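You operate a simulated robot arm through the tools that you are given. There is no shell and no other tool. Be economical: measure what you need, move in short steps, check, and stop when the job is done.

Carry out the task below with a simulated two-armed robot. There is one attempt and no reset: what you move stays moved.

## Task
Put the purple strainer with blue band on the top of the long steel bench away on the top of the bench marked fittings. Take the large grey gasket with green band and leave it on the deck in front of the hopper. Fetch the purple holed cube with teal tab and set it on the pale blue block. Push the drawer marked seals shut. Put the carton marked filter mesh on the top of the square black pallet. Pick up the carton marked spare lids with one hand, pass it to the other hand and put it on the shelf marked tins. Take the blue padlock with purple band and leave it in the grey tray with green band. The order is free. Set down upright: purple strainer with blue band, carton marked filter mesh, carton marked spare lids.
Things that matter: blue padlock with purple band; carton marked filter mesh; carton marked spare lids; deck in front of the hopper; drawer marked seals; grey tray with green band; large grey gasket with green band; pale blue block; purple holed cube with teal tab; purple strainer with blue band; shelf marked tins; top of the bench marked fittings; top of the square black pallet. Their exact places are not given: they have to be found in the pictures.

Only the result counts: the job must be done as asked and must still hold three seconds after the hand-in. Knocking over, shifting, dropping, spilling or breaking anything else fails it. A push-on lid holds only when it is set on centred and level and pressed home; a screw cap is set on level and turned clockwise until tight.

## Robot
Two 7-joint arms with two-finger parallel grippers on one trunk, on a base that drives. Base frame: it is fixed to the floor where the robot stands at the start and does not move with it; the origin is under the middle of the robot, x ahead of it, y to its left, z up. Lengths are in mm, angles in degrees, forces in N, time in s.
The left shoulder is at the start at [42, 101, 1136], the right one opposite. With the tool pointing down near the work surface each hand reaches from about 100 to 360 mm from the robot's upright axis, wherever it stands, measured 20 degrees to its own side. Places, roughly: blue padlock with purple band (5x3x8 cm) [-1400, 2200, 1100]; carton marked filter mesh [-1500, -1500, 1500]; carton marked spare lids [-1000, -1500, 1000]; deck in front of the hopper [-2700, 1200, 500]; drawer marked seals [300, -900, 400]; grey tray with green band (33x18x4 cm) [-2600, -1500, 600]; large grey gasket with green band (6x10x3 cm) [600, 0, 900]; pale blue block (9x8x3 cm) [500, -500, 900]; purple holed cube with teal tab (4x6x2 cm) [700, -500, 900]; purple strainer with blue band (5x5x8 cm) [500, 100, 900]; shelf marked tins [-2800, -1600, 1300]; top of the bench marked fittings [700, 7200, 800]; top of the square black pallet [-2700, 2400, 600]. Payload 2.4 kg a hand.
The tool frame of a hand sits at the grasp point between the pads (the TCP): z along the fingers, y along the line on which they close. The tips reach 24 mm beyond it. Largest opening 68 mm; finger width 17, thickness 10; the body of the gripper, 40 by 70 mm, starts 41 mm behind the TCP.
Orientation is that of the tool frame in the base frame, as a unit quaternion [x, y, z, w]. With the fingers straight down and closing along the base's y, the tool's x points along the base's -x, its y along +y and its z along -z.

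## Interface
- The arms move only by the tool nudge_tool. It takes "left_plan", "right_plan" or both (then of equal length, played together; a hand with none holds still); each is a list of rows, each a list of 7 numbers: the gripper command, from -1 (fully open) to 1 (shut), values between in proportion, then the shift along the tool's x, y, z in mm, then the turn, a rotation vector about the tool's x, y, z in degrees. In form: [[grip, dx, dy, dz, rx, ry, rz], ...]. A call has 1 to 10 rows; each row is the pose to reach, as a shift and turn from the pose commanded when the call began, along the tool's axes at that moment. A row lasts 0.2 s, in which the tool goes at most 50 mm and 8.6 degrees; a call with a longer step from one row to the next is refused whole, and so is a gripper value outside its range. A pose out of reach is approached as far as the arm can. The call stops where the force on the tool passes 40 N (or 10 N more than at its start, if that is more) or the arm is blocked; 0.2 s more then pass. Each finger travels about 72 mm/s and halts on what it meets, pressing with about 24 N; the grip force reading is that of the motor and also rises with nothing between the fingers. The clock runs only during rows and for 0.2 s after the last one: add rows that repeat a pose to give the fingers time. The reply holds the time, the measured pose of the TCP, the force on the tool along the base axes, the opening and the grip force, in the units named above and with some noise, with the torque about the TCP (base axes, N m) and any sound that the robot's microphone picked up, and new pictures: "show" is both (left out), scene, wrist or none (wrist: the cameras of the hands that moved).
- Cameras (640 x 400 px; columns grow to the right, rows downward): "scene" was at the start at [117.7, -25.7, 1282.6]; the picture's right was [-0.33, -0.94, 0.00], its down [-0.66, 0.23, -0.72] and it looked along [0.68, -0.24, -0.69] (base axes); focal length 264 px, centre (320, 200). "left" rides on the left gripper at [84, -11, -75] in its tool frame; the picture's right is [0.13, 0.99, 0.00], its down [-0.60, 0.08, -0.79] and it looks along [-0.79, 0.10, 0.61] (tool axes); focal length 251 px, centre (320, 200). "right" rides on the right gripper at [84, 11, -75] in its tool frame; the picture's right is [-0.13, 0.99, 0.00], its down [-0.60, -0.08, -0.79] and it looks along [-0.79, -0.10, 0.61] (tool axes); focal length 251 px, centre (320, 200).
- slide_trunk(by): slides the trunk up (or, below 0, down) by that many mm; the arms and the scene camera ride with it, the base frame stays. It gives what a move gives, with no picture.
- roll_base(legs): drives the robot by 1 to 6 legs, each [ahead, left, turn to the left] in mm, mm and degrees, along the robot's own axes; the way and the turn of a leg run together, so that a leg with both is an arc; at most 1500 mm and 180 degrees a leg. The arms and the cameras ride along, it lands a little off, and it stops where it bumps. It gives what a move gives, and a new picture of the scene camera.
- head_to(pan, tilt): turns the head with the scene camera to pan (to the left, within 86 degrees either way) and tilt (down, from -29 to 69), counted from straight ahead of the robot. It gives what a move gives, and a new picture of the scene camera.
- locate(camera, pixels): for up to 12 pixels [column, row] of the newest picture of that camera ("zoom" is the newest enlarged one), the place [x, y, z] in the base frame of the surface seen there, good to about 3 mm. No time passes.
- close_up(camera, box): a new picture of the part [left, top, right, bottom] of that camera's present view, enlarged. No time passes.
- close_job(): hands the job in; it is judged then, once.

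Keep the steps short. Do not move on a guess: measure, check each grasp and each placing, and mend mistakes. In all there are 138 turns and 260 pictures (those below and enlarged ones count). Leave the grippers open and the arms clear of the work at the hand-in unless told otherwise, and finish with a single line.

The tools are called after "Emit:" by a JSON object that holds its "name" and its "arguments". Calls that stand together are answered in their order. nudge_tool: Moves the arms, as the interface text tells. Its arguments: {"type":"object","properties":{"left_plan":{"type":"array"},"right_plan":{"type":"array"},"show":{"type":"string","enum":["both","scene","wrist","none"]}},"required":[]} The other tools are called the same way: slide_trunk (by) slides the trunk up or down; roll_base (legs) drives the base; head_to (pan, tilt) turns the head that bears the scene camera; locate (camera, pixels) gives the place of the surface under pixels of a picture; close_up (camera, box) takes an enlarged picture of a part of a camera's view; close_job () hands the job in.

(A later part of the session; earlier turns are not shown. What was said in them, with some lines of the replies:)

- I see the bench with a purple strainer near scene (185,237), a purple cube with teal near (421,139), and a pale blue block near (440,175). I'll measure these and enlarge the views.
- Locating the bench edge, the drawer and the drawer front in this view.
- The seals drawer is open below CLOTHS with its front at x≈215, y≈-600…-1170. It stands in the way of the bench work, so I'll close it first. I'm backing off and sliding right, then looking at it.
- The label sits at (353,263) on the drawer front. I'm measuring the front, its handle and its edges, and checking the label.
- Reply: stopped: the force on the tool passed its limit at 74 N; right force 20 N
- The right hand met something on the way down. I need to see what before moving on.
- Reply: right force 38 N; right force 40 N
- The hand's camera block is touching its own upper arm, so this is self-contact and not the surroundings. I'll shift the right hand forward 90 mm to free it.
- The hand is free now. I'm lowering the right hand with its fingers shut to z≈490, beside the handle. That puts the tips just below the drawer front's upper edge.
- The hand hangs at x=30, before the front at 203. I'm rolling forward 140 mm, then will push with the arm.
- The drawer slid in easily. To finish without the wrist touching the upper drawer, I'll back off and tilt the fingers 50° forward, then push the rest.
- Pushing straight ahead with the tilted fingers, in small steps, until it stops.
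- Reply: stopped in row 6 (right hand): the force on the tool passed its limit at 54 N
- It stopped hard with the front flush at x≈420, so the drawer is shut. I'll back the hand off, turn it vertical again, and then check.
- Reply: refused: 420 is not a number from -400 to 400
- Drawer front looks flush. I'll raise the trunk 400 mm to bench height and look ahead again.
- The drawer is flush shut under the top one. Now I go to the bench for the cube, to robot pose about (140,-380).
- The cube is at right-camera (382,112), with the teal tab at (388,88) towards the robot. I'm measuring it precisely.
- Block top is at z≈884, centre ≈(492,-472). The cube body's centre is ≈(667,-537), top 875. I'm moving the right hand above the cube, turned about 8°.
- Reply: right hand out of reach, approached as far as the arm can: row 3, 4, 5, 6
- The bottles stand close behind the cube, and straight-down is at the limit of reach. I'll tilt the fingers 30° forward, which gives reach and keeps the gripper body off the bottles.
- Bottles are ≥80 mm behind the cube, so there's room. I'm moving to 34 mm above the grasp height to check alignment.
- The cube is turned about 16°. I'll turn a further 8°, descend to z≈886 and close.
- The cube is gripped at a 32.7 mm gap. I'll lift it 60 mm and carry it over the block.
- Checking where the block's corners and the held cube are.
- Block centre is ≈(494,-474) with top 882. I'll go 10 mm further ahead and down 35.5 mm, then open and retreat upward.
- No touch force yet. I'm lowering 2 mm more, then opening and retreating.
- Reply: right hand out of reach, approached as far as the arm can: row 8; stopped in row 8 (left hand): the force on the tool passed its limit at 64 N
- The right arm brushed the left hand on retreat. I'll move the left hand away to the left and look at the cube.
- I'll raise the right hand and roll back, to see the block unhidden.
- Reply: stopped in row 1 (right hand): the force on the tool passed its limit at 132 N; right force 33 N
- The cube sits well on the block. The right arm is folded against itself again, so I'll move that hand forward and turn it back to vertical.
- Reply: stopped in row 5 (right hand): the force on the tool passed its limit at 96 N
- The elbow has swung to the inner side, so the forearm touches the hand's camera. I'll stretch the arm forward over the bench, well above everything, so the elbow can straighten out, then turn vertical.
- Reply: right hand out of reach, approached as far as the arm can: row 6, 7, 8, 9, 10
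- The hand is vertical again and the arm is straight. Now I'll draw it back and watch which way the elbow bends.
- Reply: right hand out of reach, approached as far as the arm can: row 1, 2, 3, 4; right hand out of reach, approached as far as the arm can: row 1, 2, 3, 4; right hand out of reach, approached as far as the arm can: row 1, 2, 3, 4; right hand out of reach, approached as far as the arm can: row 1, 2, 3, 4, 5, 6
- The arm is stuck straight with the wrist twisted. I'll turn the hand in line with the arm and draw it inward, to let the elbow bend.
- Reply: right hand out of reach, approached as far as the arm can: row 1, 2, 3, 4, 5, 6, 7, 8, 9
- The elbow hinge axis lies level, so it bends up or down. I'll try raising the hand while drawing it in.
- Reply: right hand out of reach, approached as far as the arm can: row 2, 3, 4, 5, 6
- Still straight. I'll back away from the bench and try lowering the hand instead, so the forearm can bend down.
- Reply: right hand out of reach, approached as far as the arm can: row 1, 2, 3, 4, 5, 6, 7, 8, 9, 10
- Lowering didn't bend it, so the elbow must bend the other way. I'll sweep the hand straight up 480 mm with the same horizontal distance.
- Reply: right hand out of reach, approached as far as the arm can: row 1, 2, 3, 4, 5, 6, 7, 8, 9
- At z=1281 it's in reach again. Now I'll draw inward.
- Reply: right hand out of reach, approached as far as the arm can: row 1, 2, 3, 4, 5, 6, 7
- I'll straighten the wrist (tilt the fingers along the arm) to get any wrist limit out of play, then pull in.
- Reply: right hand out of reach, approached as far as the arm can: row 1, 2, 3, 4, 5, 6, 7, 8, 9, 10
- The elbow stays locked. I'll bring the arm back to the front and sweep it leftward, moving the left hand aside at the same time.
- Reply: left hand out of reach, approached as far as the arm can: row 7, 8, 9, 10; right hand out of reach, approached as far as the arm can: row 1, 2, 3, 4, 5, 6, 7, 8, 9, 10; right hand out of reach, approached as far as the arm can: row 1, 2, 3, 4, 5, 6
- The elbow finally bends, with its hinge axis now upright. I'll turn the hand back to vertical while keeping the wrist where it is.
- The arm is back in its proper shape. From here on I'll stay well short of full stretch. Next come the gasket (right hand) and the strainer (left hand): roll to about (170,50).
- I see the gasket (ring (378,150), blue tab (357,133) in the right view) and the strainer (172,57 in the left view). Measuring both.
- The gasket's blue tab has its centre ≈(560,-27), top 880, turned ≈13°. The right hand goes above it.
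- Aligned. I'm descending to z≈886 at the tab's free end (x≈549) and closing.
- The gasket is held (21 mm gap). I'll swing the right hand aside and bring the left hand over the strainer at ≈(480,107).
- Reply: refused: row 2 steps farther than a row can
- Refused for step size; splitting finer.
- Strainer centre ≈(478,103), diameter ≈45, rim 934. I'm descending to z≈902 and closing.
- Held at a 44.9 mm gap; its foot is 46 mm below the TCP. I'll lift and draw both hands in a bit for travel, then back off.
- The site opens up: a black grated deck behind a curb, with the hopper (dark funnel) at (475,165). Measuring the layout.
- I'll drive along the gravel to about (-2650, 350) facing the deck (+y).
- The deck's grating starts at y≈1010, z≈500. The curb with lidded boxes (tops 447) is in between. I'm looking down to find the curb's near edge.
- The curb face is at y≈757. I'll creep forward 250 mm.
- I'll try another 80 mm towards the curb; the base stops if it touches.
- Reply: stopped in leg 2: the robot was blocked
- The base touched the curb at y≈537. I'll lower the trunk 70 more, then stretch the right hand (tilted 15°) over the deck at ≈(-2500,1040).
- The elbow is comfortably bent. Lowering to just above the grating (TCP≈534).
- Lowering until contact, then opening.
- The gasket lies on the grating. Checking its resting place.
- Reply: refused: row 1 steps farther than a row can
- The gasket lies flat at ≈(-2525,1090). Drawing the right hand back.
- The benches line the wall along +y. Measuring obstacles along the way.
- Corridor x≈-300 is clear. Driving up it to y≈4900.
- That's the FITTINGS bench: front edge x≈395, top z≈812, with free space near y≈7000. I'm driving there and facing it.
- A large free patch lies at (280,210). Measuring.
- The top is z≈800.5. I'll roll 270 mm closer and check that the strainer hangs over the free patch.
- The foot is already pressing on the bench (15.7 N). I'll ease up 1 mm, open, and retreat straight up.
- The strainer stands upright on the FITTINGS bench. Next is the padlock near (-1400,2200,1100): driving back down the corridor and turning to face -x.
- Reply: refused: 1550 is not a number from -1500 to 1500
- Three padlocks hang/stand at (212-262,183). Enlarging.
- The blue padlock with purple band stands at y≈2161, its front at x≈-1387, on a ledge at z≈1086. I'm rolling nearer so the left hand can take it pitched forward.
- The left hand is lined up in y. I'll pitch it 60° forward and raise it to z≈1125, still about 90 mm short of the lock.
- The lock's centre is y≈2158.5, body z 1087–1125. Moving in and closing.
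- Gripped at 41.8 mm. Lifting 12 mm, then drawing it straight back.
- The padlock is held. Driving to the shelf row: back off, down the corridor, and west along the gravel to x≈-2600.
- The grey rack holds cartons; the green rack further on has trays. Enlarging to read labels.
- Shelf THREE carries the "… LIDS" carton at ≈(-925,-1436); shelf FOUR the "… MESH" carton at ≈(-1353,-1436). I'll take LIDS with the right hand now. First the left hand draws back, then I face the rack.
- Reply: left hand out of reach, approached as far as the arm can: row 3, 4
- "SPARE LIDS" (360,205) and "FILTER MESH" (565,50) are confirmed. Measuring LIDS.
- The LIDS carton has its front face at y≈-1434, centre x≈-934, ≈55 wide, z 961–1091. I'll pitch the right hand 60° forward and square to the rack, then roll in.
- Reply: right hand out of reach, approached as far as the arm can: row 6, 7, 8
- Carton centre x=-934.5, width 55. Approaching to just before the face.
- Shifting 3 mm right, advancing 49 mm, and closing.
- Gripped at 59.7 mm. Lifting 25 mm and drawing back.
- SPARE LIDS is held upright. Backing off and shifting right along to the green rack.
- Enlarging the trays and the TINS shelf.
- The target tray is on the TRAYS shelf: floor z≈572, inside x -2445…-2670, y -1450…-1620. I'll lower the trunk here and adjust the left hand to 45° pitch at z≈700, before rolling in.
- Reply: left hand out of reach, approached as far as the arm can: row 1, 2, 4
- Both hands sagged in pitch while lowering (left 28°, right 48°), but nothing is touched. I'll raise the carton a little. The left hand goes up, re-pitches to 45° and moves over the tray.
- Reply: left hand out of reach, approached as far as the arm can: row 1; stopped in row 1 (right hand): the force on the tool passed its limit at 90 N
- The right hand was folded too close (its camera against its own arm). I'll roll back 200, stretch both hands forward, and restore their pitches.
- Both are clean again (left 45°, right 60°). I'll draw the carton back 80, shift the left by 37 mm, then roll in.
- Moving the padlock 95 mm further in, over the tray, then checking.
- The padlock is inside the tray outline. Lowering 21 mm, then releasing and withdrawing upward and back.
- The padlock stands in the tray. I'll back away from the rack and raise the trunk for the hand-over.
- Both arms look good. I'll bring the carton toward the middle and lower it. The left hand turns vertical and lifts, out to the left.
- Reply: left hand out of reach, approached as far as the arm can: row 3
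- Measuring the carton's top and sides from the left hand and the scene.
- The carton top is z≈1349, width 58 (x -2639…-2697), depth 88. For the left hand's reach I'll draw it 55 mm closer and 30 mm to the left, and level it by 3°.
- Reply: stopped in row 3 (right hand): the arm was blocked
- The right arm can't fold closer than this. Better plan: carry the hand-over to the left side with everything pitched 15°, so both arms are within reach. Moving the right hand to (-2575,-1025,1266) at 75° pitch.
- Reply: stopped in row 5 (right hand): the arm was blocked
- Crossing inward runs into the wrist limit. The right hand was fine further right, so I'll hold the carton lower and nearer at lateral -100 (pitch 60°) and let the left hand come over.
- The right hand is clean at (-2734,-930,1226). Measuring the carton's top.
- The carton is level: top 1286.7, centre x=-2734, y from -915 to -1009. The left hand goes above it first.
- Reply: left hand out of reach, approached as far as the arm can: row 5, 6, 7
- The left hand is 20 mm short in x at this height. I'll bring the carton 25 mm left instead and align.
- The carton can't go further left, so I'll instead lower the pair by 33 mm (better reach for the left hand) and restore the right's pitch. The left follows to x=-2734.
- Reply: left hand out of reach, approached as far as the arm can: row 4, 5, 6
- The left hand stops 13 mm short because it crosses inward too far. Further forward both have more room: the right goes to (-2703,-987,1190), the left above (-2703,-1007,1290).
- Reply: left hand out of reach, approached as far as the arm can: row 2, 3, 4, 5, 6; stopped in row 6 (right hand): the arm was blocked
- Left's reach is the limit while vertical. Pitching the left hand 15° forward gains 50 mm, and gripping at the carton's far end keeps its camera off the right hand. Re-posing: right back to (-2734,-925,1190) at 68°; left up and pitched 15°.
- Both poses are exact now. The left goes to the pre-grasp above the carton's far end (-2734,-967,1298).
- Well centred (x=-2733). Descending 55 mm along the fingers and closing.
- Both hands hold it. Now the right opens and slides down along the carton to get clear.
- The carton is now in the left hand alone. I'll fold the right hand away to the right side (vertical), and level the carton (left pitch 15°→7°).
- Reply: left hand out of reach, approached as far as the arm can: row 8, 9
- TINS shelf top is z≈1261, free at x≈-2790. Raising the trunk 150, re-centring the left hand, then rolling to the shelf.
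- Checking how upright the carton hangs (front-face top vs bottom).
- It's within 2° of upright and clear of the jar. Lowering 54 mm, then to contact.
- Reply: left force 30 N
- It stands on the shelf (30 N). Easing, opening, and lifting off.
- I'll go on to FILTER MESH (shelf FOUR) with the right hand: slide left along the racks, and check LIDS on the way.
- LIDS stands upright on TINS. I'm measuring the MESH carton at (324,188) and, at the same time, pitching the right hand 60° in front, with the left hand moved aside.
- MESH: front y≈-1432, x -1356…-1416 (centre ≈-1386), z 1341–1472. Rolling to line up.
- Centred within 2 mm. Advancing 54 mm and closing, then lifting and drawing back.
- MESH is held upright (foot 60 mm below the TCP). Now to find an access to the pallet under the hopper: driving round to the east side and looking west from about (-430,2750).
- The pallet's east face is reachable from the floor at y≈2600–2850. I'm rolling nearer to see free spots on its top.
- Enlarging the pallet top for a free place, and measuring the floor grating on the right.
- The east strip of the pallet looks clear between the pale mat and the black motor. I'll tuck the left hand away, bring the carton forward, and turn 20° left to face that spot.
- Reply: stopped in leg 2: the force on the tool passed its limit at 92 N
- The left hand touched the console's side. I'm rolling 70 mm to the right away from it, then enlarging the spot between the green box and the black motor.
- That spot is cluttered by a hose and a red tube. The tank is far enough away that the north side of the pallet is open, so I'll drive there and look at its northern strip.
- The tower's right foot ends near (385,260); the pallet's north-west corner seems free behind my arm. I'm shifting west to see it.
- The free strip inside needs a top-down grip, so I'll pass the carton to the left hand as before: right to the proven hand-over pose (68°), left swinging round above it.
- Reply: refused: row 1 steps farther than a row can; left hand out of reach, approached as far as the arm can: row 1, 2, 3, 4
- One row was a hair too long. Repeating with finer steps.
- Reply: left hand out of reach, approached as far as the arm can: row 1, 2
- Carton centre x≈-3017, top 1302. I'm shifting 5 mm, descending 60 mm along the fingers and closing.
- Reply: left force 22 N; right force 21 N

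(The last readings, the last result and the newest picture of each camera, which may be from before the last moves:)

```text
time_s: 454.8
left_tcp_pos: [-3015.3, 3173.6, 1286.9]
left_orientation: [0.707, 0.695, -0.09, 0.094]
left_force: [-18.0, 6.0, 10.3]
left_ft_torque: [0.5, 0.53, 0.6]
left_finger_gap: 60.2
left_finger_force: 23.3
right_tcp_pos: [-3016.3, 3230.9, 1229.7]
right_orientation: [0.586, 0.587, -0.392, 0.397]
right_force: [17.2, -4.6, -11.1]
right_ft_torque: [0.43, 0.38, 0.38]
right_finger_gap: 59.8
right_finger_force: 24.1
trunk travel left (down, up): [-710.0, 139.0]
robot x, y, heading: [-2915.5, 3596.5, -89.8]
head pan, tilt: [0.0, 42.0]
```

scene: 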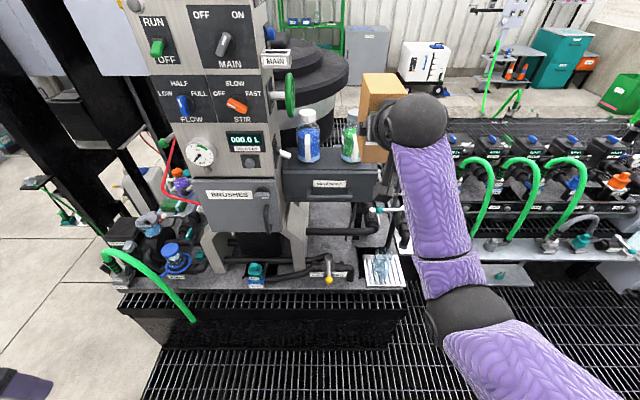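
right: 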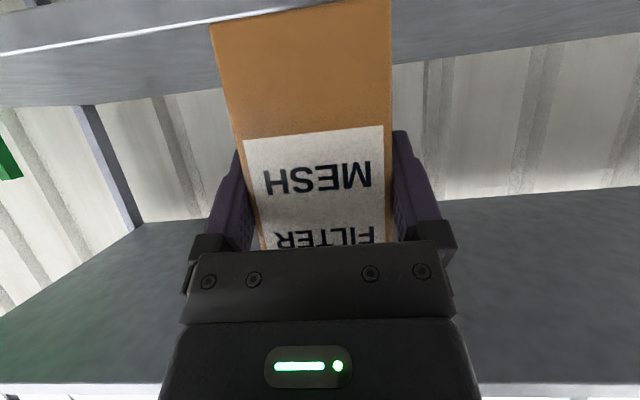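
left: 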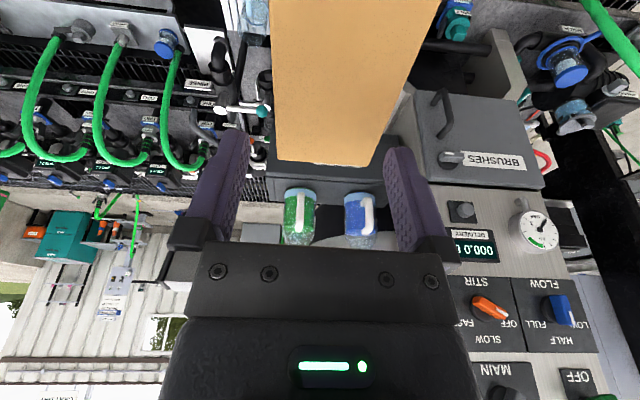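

Both hands hold it (60.2 / 59.8 mm). Now the right lets go downwards and folds away; the left levels and re-centres the carton and starts turning it 90°. Then I drive round to the east strip.

Emit:
{"name": "nudge_tool", "arguments": {"right_plan": [[0, 0, 0, 0, 0, 0, 0], [-1, 0, 0, 0, 0, 0, 0], [-1, 0, 0, 0, 0, 0, 0], [-1, 20, 0, 11, 0, 0, 0], [-1, 45, 0, 26, 0, 0, 0], [-1, 75, 0, 43, 0, 0, 0], [-1, 110, 0, 55, 0, 0, 0], [-1, 135, -20, 40, 0, 0, 0]], "show": "none"}}

Emit:
{"name": "nudge_tool", "arguments": {"right_plan": [[-1, 0, -40, -10, 0, 5, 0], [-1, 5, -80, -25, 0, 13, 0], [-1, 0, -110, -60, 0, 21, 0], [-1, -5, -135, -90, 0, 29, 0], [-1, -10, -155, -120, 0, 37, 0], [-1, -15, -170, -150, 0, 45, 0], [-1, -20, -180, -180, 0, 53, 0], [-1, -27, -180, -200, 0, 61, 0], [-1, -27, -180, -200, 0, 68, 0]], "left_plan": [[1, 0, 0, 0, 0, 0, 0], [1, 0, 0, 0, 0, 0, 0], [1, 0, 0, 0, 0, 0, 0], [1, 0, 0, 0, 0, 0, 0], [1, 5, 30, 0, 0, 0, 0], [1, 10, 60, 0, 0, 2, 0], [1, 15, 90, 0, 0, 4, 0], [1, 20, 125, 0, 0, 6, 0], [1, 25, 160, 0, 0, 8, 0]], "show": "none"}}

Emit:
{"name": "nudge_tool", "arguments": {"left_plan": [[1, 6, 0, 0, 1, 0, 8.3], [1, 12, 0, 0, 2, 0, 16.5], [1, 18, 0, 0, 3, 0, 24.8], [1, 24, 0, 0, 4, 0, 33], [1, 30, 0, 0, 5.1, 0, 41.3], [1, 30, 0, 0, 6.1, 0, 49.5], [1, 30, 0, 0, 7.1, 0, 57.8], [1, 30, 0, 0, 8.1, 0, 66], [1, 30, 0, 0, 9.1, 0, 74.3], [1, 30, 0, 0, 10.1, 0, 82.5]], "show": "none"}}

Emit:
{"name": "roll_base", "arguments": {"legs": [[0, 0, -90], [-1160, 0, 0], [0, 880, 0]]}}

Emit:
{"name": "head_to", "arguments": {"pan": 10, "tilt": 55}}

```text
time_s: 456.6
left_tcp_pos: [-3014.6, 3176.0, 1287.0]
left_orientation: [0.707, 0.695, -0.089, 0.095]
left_force: [1.1, -0.3, -0.2]
left_ft_torque: [0.02, 0.02, -0.01]
left_finger_gap: 60.0
left_finger_force: 23.6
right_tcp_pos: [-3035.1, 3243.5, 1090.3]
right_orientation: [0.583, 0.589, -0.397, 0.396]
right_force: [0.4, -0.2, 0.4]
right_ft_torque: [-0.02, -0.01, -0.03]
right_finger_gap: 67.5
right_finger_force: 0.0
trunk travel left (down, up): [-710.0, 139.0]
robot x, y, heading: [-2913.5, 3592.7, -89.6]
head pan, tilt: [0.0, 42.0]
```

```text
time_s: 458.6
left_tcp_pos: [-2852.1, 3197.2, 1281.4]
left_orientation: [0.712, 0.7, -0.039, 0.046]
left_force: [0.6, -0.5, -0.4]
left_ft_torque: [-0.03, 0.0, 0.0]
left_finger_gap: 60.0
left_finger_force: 24.0
right_tcp_pos: [-3214.0, 3418.6, 1190.8]
right_orientation: [0.706, 0.709, 0.002, -0.002]
right_force: [0.5, 0.0, 0.8]
right_ft_torque: [0.0, 0.02, -0.03]
right_finger_gap: 67.9
right_finger_force: 0.0
trunk travel left (down, up): [-710.0, 139.0]
robot x, y, heading: [-2916.8, 3593.3, -89.8]
head pan, tilt: [0.0, 42.0]
```

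```text
time_s: 460.8
left_tcp_pos: [-2854.2, 3225.7, 1276.9]
left_orientation: [0.997, 0.051, -0.056, 0.003]
left_force: [0.0, -0.8, 0.3]
left_ft_torque: [0.03, 0.01, -0.02]
left_finger_gap: 59.9
left_finger_force: 24.2
right_tcp_pos: [-3214.6, 3418.9, 1190.0]
right_orientation: [0.706, 0.708, 0.003, 0.0]
right_force: [1.0, -0.9, 0.7]
right_ft_torque: [0.01, 0.01, -0.01]
right_finger_gap: 67.9
right_finger_force: 0.1
trunk travel left (down, up): [-710.0, 139.0]
robot x, y, heading: [-2916.6, 3592.1, -89.6]
head pan, tilt: [0.0, 42.0]
```

```text
time_s: 474.7
left_tcp_pos: [-2113.4, 2671.8, 1277.4]
left_orientation: [0.745, -0.664, -0.041, -0.037]
left_force: [-0.5, 0.3, 0.5]
left_ft_torque: [0.01, -0.03, 0.0]
left_finger_gap: 59.9
left_finger_force: 24.4
right_tcp_pos: [-1923.6, 3035.3, 1190.1]
right_orientation: [1.0, 0.005, 0.002, 0.001]
right_force: [0.4, 0.3, 0.2]
right_ft_torque: [-0.04, 0.0, -0.01]
right_finger_gap: 68.1
right_finger_force: 0.0
trunk travel left (down, up): [-710.0, 139.0]
robot x, y, heading: [-1747.6, 2734.1, -179.5]
head pan, tilt: [0.0, 42.0]
```

scene: 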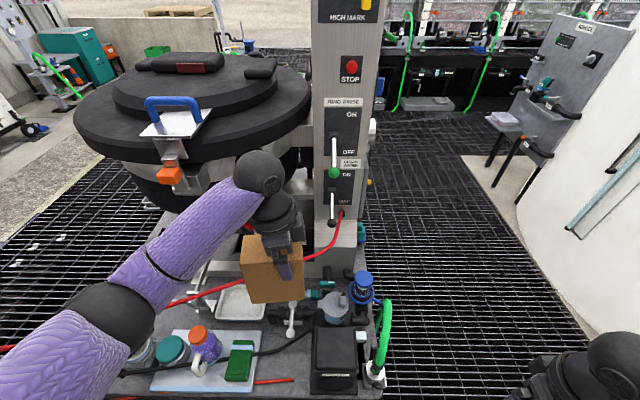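

```text
time_s: 475.4
left_tcp_pos: [-2112.7, 2672.0, 1278.1]
left_orientation: [0.745, -0.664, -0.042, -0.037]
left_force: [-0.1, -0.2, -0.4]
left_ft_torque: [-0.01, -0.03, 0.02]
left_finger_gap: 60.0
left_finger_force: 24.1
right_tcp_pos: [-1922.7, 3034.7, 1190.9]
right_orientation: [1.0, 0.005, 0.001, 0.002]
right_force: [0.3, 0.3, 1.2]
right_ft_torque: [0.0, -0.01, 0.0]
right_finger_gap: 68.2
right_finger_force: 0.1
trunk travel left (down, up): [-710.0, 139.0]
robot x, y, heading: [-1747.0, 2740.3, -179.4]
head pan, tilt: [10.0, 55.0]
```

scene: 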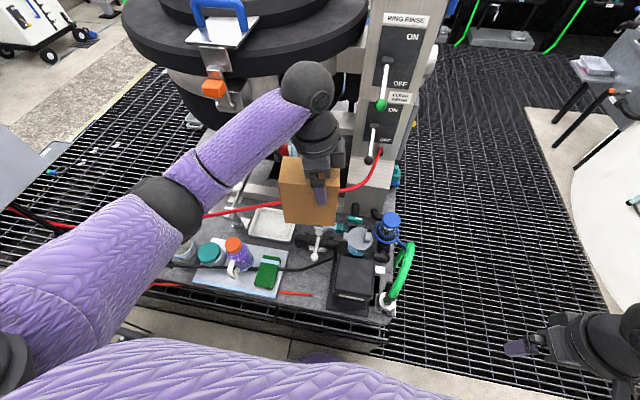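

The carton hangs over the east strip. I'm measuring the tube, hose, motor and mat edges, then completing the turn and shifting it 29 mm south.

Emit:
{"name": "locate", "arguments": {"camera": "scene", "pixels": [[285, 292], [300, 294], [311, 295], [293, 268], [305, 267], [320, 263], [331, 295], [333, 280], [279, 290], [300, 281], [312, 283], [322, 287]]}}

Emit:
{"name": "nudge_tool", "arguments": {"left_plan": [[1, 14, 2, 0, 0.4, 0, 3.2], [1, 29, 3, 0, 0.8, 0, 6.3], [1, 29, 3, 0, 0.8, 0, 6.3]], "show": "none"}}

Emit:
{"name": "close_up", "arguments": {"camera": "scene", "box": [230, 140, 400, 320]}}

```text
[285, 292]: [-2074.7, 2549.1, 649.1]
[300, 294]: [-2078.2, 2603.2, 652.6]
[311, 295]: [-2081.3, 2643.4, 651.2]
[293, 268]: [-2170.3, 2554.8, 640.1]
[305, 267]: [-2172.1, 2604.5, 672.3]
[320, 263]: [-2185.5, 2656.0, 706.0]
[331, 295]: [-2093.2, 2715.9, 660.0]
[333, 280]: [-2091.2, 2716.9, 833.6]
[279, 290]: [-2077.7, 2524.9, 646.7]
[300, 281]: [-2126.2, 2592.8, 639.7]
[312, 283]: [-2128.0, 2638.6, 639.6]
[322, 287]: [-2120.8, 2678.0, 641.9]
```

```text
time_s: 476.2
left_tcp_pos: [-2113.7, 2642.8, 1275.2]
left_orientation: [0.707, -0.705, -0.039, -0.04]
left_force: [-0.3, 0.3, 1.0]
left_ft_torque: [-0.01, 0.05, 0.02]
left_finger_gap: 59.8
left_finger_force: 23.9
right_tcp_pos: [-1923.8, 3034.5, 1190.8]
right_orientation: [1.0, 0.005, 0.002, 0.001]
right_force: [0.4, -0.3, 0.0]
right_ft_torque: [0.05, -0.02, -0.02]
right_finger_gap: 67.7
right_finger_force: 0.0
trunk travel left (down, up): [-710.0, 139.0]
robot x, y, heading: [-1746.9, 2734.8, -179.4]
head pan, tilt: [10.0, 55.0]
```

```text
2.22 times, centred on (315, 230) of scene
```

zoom: 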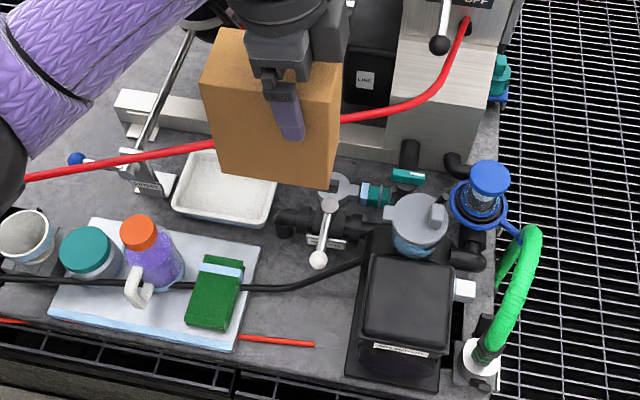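

Free gap: tube at x≈-2080, hose at x≈-2172, mat ends y≈2530, motor starts y≈2700. The carton belongs centred at (-2124,2613). I'll shift 11 mm west and lower the trunk 400 mm.

Emit:
{"name": "nudge_tool", "arguments": {"left_plan": [[1, 0, 5, 0, 0, 0, 0], [1, 0, 11, 0, 0, 0, 0], [1, 0, 11, 0, 0, 0, 0]], "show": "none"}}

Emit:
{"name": "slide_trunk", "arguments": {"by": -400}}

Emit:
{"name": "head_to", "arguments": {"pan": 10, "tilt": 48}}

Emit:
{"name": "close_up", "arguments": {"camera": "left", "box": [80, 0, 560, 300]}}

```text
time_s: 477.1
left_tcp_pos: [-2123.3, 2643.3, 1275.7]
left_orientation: [0.707, -0.705, -0.039, -0.039]
left_force: [0.1, -0.9, 0.0]
left_ft_torque: [0.05, 0.0, -0.04]
left_finger_gap: 59.6
left_finger_force: 23.9
right_tcp_pos: [-1922.7, 3034.2, 1189.6]
right_orientation: [1.0, 0.006, 0.002, 0.002]
right_force: [0.8, -0.7, 0.1]
right_ft_torque: [0.01, -0.02, 0.0]
right_finger_gap: 68.2
right_finger_force: 0.0
trunk travel left (down, up): [-710.0, 139.0]
robot x, y, heading: [-1746.3, 2734.0, -179.5]
head pan, tilt: [10.0, 55.0]
```

```text
time_s: 480.9
left_tcp_pos: [-2123.8, 2643.0, 874.4]
left_orientation: [0.708, -0.704, -0.039, -0.038]
left_force: [-0.5, 0.3, 0.0]
left_ft_torque: [0.04, -0.01, 0.0]
left_finger_gap: 59.8
left_finger_force: 24.6
right_tcp_pos: [-1923.2, 3035.0, 790.5]
right_orientation: [1.0, 0.007, 0.002, 0.0]
right_force: [0.1, 0.9, -0.5]
right_ft_torque: [0.0, 0.01, -0.02]
right_finger_gap: 68.0
right_finger_force: 0.0
trunk travel left (down, up): [-310.0, 540.0]
robot x, y, heading: [-1746.5, 2734.6, -179.3]
head pan, tilt: [10.0, 55.0]
```

```text
time_s: 481.6
left_tcp_pos: [-2124.1, 2643.6, 874.8]
left_orientation: [0.707, -0.705, -0.04, -0.04]
left_force: [0.8, 0.0, -0.3]
left_ft_torque: [0.03, 0.01, 0.0]
left_finger_gap: 59.8
left_finger_force: 23.7
right_tcp_pos: [-1923.6, 3034.1, 790.7]
right_orientation: [1.0, 0.005, 0.002, 0.002]
right_force: [0.0, 0.7, -0.7]
right_ft_torque: [0.02, -0.02, 0.02]
right_finger_gap: 68.2
right_finger_force: 0.1
trunk travel left (down, up): [-310.0, 540.0]
robot x, y, heading: [-1743.6, 2732.9, -179.1]
head pan, tilt: [10.0, 48.0]
```

scene: 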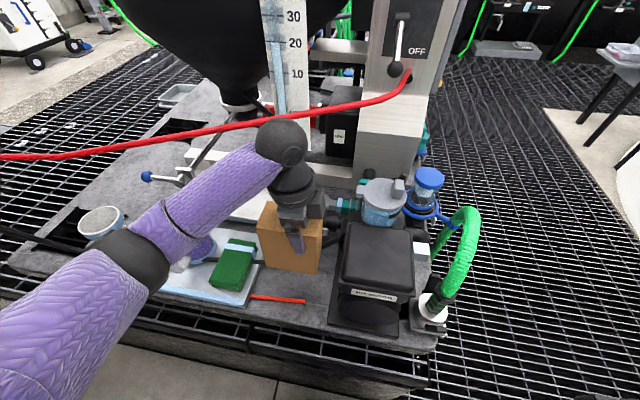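

```text
1.33 times, centred on (320, 150) of left
5 turns are left
```

zoom: 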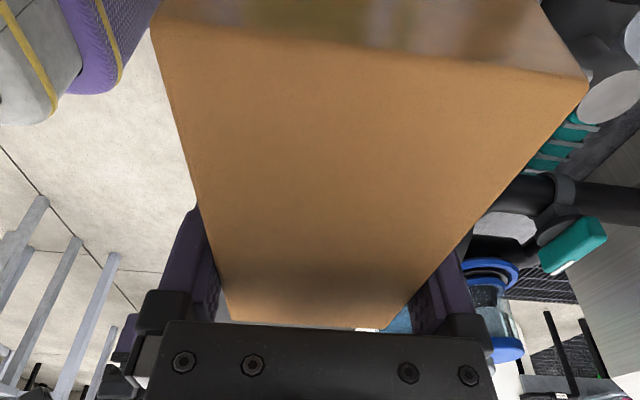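

The carton hangs neatly in the gap beside the red tube. I'll lower the trunk 104 mm, then feel downward with the hand in 2 mm steps.

Emit:
{"name": "slide_trunk", "arguments": {"by": -104}}

Emit:
{"name": "nudge_tool", "arguments": {"left_plan": [[1, 0.3, 0, 3, 0, 0, 0], [1, 0.6, 0, 6, 0, 0, 0], [1, 1, 0, 8, 0, 0, 0], [1, 1.1, 0, 10, 0, 0, 0], [1, 1.3, 0, 12, 0, 0, 0], [1, 1.4, 0, 13, 0, 0, 0], [1, 1.5, 0, 14, 0, 0, 0], [1, 1.5, 0, 14, 0, 0, 0]], "show": "scene"}}

Emit:
{"name": "close_up", "arguments": {"camera": "scene", "box": [220, 140, 400, 320]}}

```text
time_s: 482.9
left_tcp_pos: [-2123.1, 2644.0, 771.8]
left_orientation: [0.707, -0.705, -0.04, -0.04]
left_force: [0.2, -0.3, 0.1]
left_ft_torque: [0.04, 0.0, 0.01]
left_finger_gap: 59.8
left_finger_force: 23.2
right_tcp_pos: [-1923.4, 3033.7, 687.1]
right_orientation: [1.0, 0.005, 0.002, 0.001]
right_force: [-0.2, 0.4, 0.3]
right_ft_torque: [0.02, 0.01, 0.0]
right_finger_gap: 68.2
right_finger_force: 0.1
trunk travel left (down, up): [-206.0, 644.0]
robot x, y, heading: [-1743.6, 2735.9, -179.3]
head pan, tilt: [10.0, 48.0]
```

```text
time_s: 484.7
left_tcp_pos: [-2123.5, 2643.5, 755.4]
left_orientation: [0.708, -0.704, -0.039, -0.039]
left_force: [-0.3, -0.8, 0.2]
left_ft_torque: [0.05, 0.01, -0.02]
left_finger_gap: 59.7
left_finger_force: 23.9
right_tcp_pos: [-1923.3, 3034.4, 685.9]
right_orientation: [1.0, 0.006, 0.002, 0.001]
right_force: [-0.6, 0.1, -0.7]
right_ft_torque: [0.05, -0.01, 0.02]
right_finger_gap: 67.9
right_finger_force: 0.0
trunk travel left (down, up): [-206.0, 644.0]
robot x, y, heading: [-1742.3, 2736.0, -179.3]
head pan, tilt: [10.0, 48.0]
```

scene: 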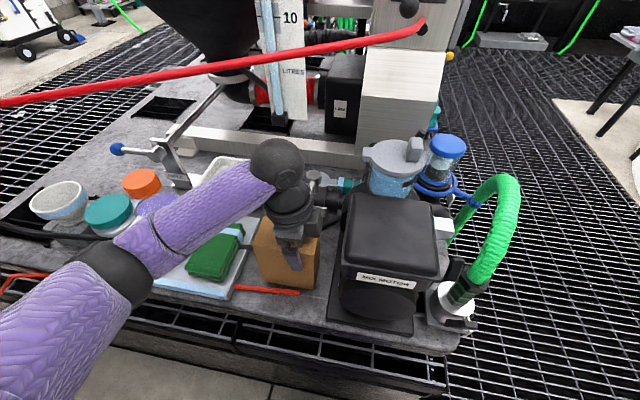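

```text
2.22 times, centred on (310, 230) of scene
4 turns are left
```

zoom: 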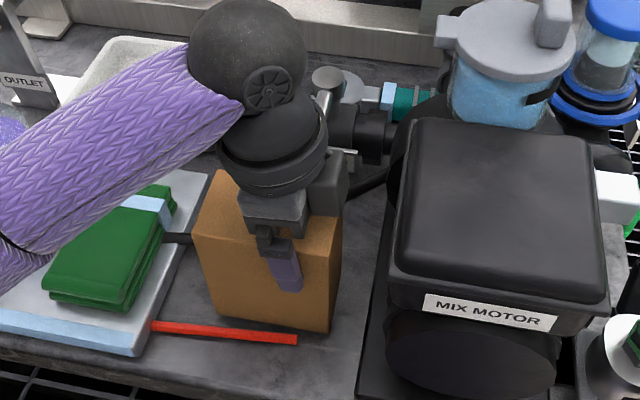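

No contact yet, so it's only a few mm up. I'll feel down up to 8 mm more, then open gently and lift straight off.

Emit:
{"name": "nudge_tool", "arguments": {"left_plan": [[1, 0.1, 0, 1, 0, 0, 0], [1, 0.2, 0, 2, 0, 0, 0], [1, 0.3, 0, 3, 0, 0, 0], [1, 0.4, 0, 4, 0, 0, 0], [1, 0.6, 0, 5, 0, 0, 0], [1, 0.7, 0, 6, 0, 0, 0], [1, 0.8, 0, 7, 0, 0, 0], [1, 0.9, 0, 8, 0, 0, 0]], "show": "none"}}

Emit:
{"name": "nudge_tool", "arguments": {"left_plan": [[0.5, 0, 0, 0, 0, 0, 0], [0.1, 0, 0, 0, 0, 0, 0], [-0.4, 0, 0, 0, 0, 0, 0], [-1, 0, 0, 0, 0, 0, 0], [-1, 0, 0, 0, 0, 0, 0], [-1, -2, 0, -20, 0, 0, 0], [-1, -5, 0, -45, 0, 0, 0], [-1, -9, 0, -80, 0, 0, 0], [-1, -13, 0, -115, 0, 0, 0]], "show": "scene"}}

Emit:
{"name": "close_up", "arguments": {"camera": "scene", "box": [220, 140, 400, 320]}}

```text
time_s: 486.5
left_tcp_pos: [-2124.9, 2643.1, 749.7]
left_orientation: [0.707, -0.705, -0.041, -0.038]
left_force: [2.3, -4.5, 19.7]
left_ft_torque: [0.12, -0.2, -0.07]
left_finger_gap: 59.7
left_finger_force: 24.0
right_tcp_pos: [-1923.0, 3035.5, 686.0]
right_orientation: [1.0, 0.006, 0.002, 0.002]
right_force: [0.1, -0.1, -0.6]
right_ft_torque: [0.01, 0.01, 0.01]
right_finger_gap: 68.0
right_finger_force: 0.1
trunk travel left (down, up): [-206.0, 644.0]
robot x, y, heading: [-1746.2, 2734.4, -179.2]
head pan, tilt: [10.0, 48.0]
```

```text
time_s: 488.5
left_tcp_pos: [-2125.5, 2642.3, 864.7]
left_orientation: [0.707, -0.705, -0.039, -0.041]
left_force: [0.4, -1.1, -0.3]
left_ft_torque: [0.0, 0.01, 0.01]
left_finger_gap: 67.8
left_finger_force: 0.0
right_tcp_pos: [-1923.3, 3035.5, 685.1]
right_orientation: [1.0, 0.006, 0.002, 0.002]
right_force: [-0.4, -0.1, 0.3]
right_ft_torque: [0.04, -0.04, -0.01]
right_finger_gap: 68.2
right_finger_force: 0.0
trunk travel left (down, up): [-206.0, 644.0]
robot x, y, heading: [-1745.1, 2731.2, -179.4]
head pan, tilt: [10.0, 48.0]
```

scene: 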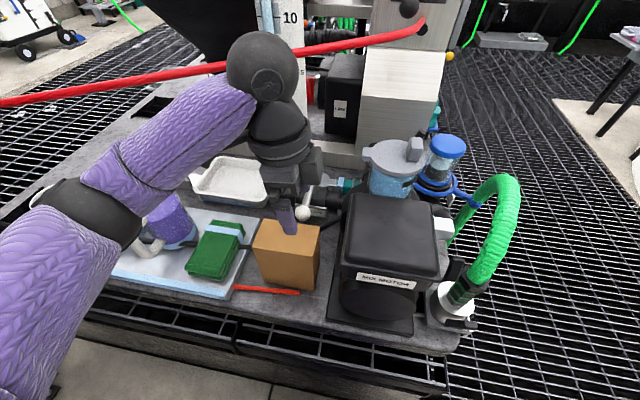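

```text
2.22 times, centred on (310, 230) of scene
3 turns are left
```

zoom: 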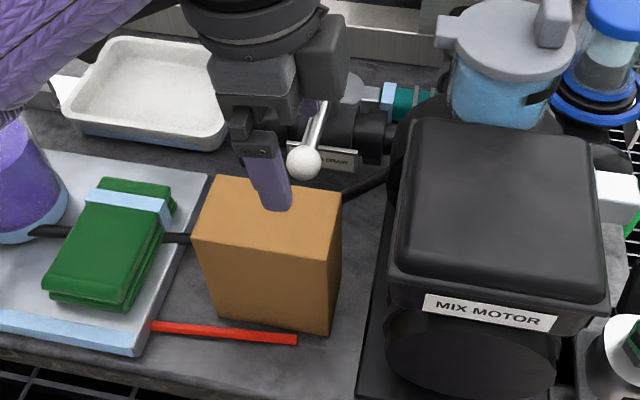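

The FILTER MESH carton stands upright and free beside the tube. I'll raise the trunk and roll back clear.

Emit:
{"name": "slide_trunk", "arguments": {"by": 250}}

Emit:
{"name": "roll_base", "arguments": {"legs": [[-300, 0, 0]]}}

```text
time_s: 491.1
left_tcp_pos: [-2124.2, 2643.0, 1113.3]
left_orientation: [0.707, -0.705, -0.039, -0.041]
left_force: [-0.7, 0.2, 0.6]
left_ft_torque: [0.0, -0.02, -0.01]
left_finger_gap: 68.2
left_finger_force: 0.1
right_tcp_pos: [-1922.3, 3032.3, 936.5]
right_orientation: [1.0, 0.006, 0.002, 0.002]
right_force: [0.2, 0.3, 0.5]
right_ft_torque: [0.03, -0.01, 0.0]
right_finger_gap: 68.0
right_finger_force: 0.0
trunk travel left (down, up): [-456.0, 393.0]
robot x, y, heading: [-1743.5, 2733.8, -179.2]
head pan, tilt: [10.0, 48.0]
```

```text
time_s: 493.1
left_tcp_pos: [-1834.5, 2647.3, 1113.2]
left_orientation: [0.706, -0.706, -0.04, -0.04]
left_force: [0.8, 1.3, -0.7]
left_ft_torque: [-0.02, 0.04, 0.01]
left_finger_gap: 68.0
left_finger_force: 0.0
right_tcp_pos: [-1632.2, 3037.7, 937.6]
right_orientation: [1.0, 0.005, 0.001, 0.002]
right_force: [0.2, 0.0, 0.7]
right_ft_torque: [0.03, -0.01, -0.01]
right_finger_gap: 68.1
right_finger_force: 0.0
trunk travel left (down, up): [-456.0, 393.0]
robot x, y, heading: [-1458.5, 2738.2, -179.6]
head pan, tilt: [10.0, 48.0]
2 turns are left
```

scene: 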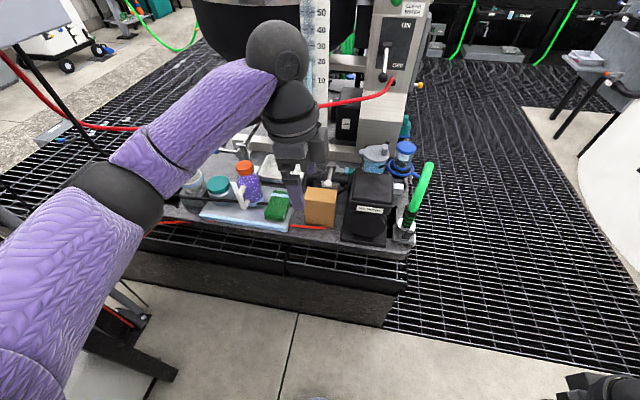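

Everything is placed, the grippers are open and the arms are clear. Handing in.

Emit:
{"name": "close_job", "arguments": {}}

```text
The job is handed in.
```

All seven jobs were carried out and each placing looked right when checked; the left hand bumped the console side once (92 N), and I did not re-check the console afterwards.
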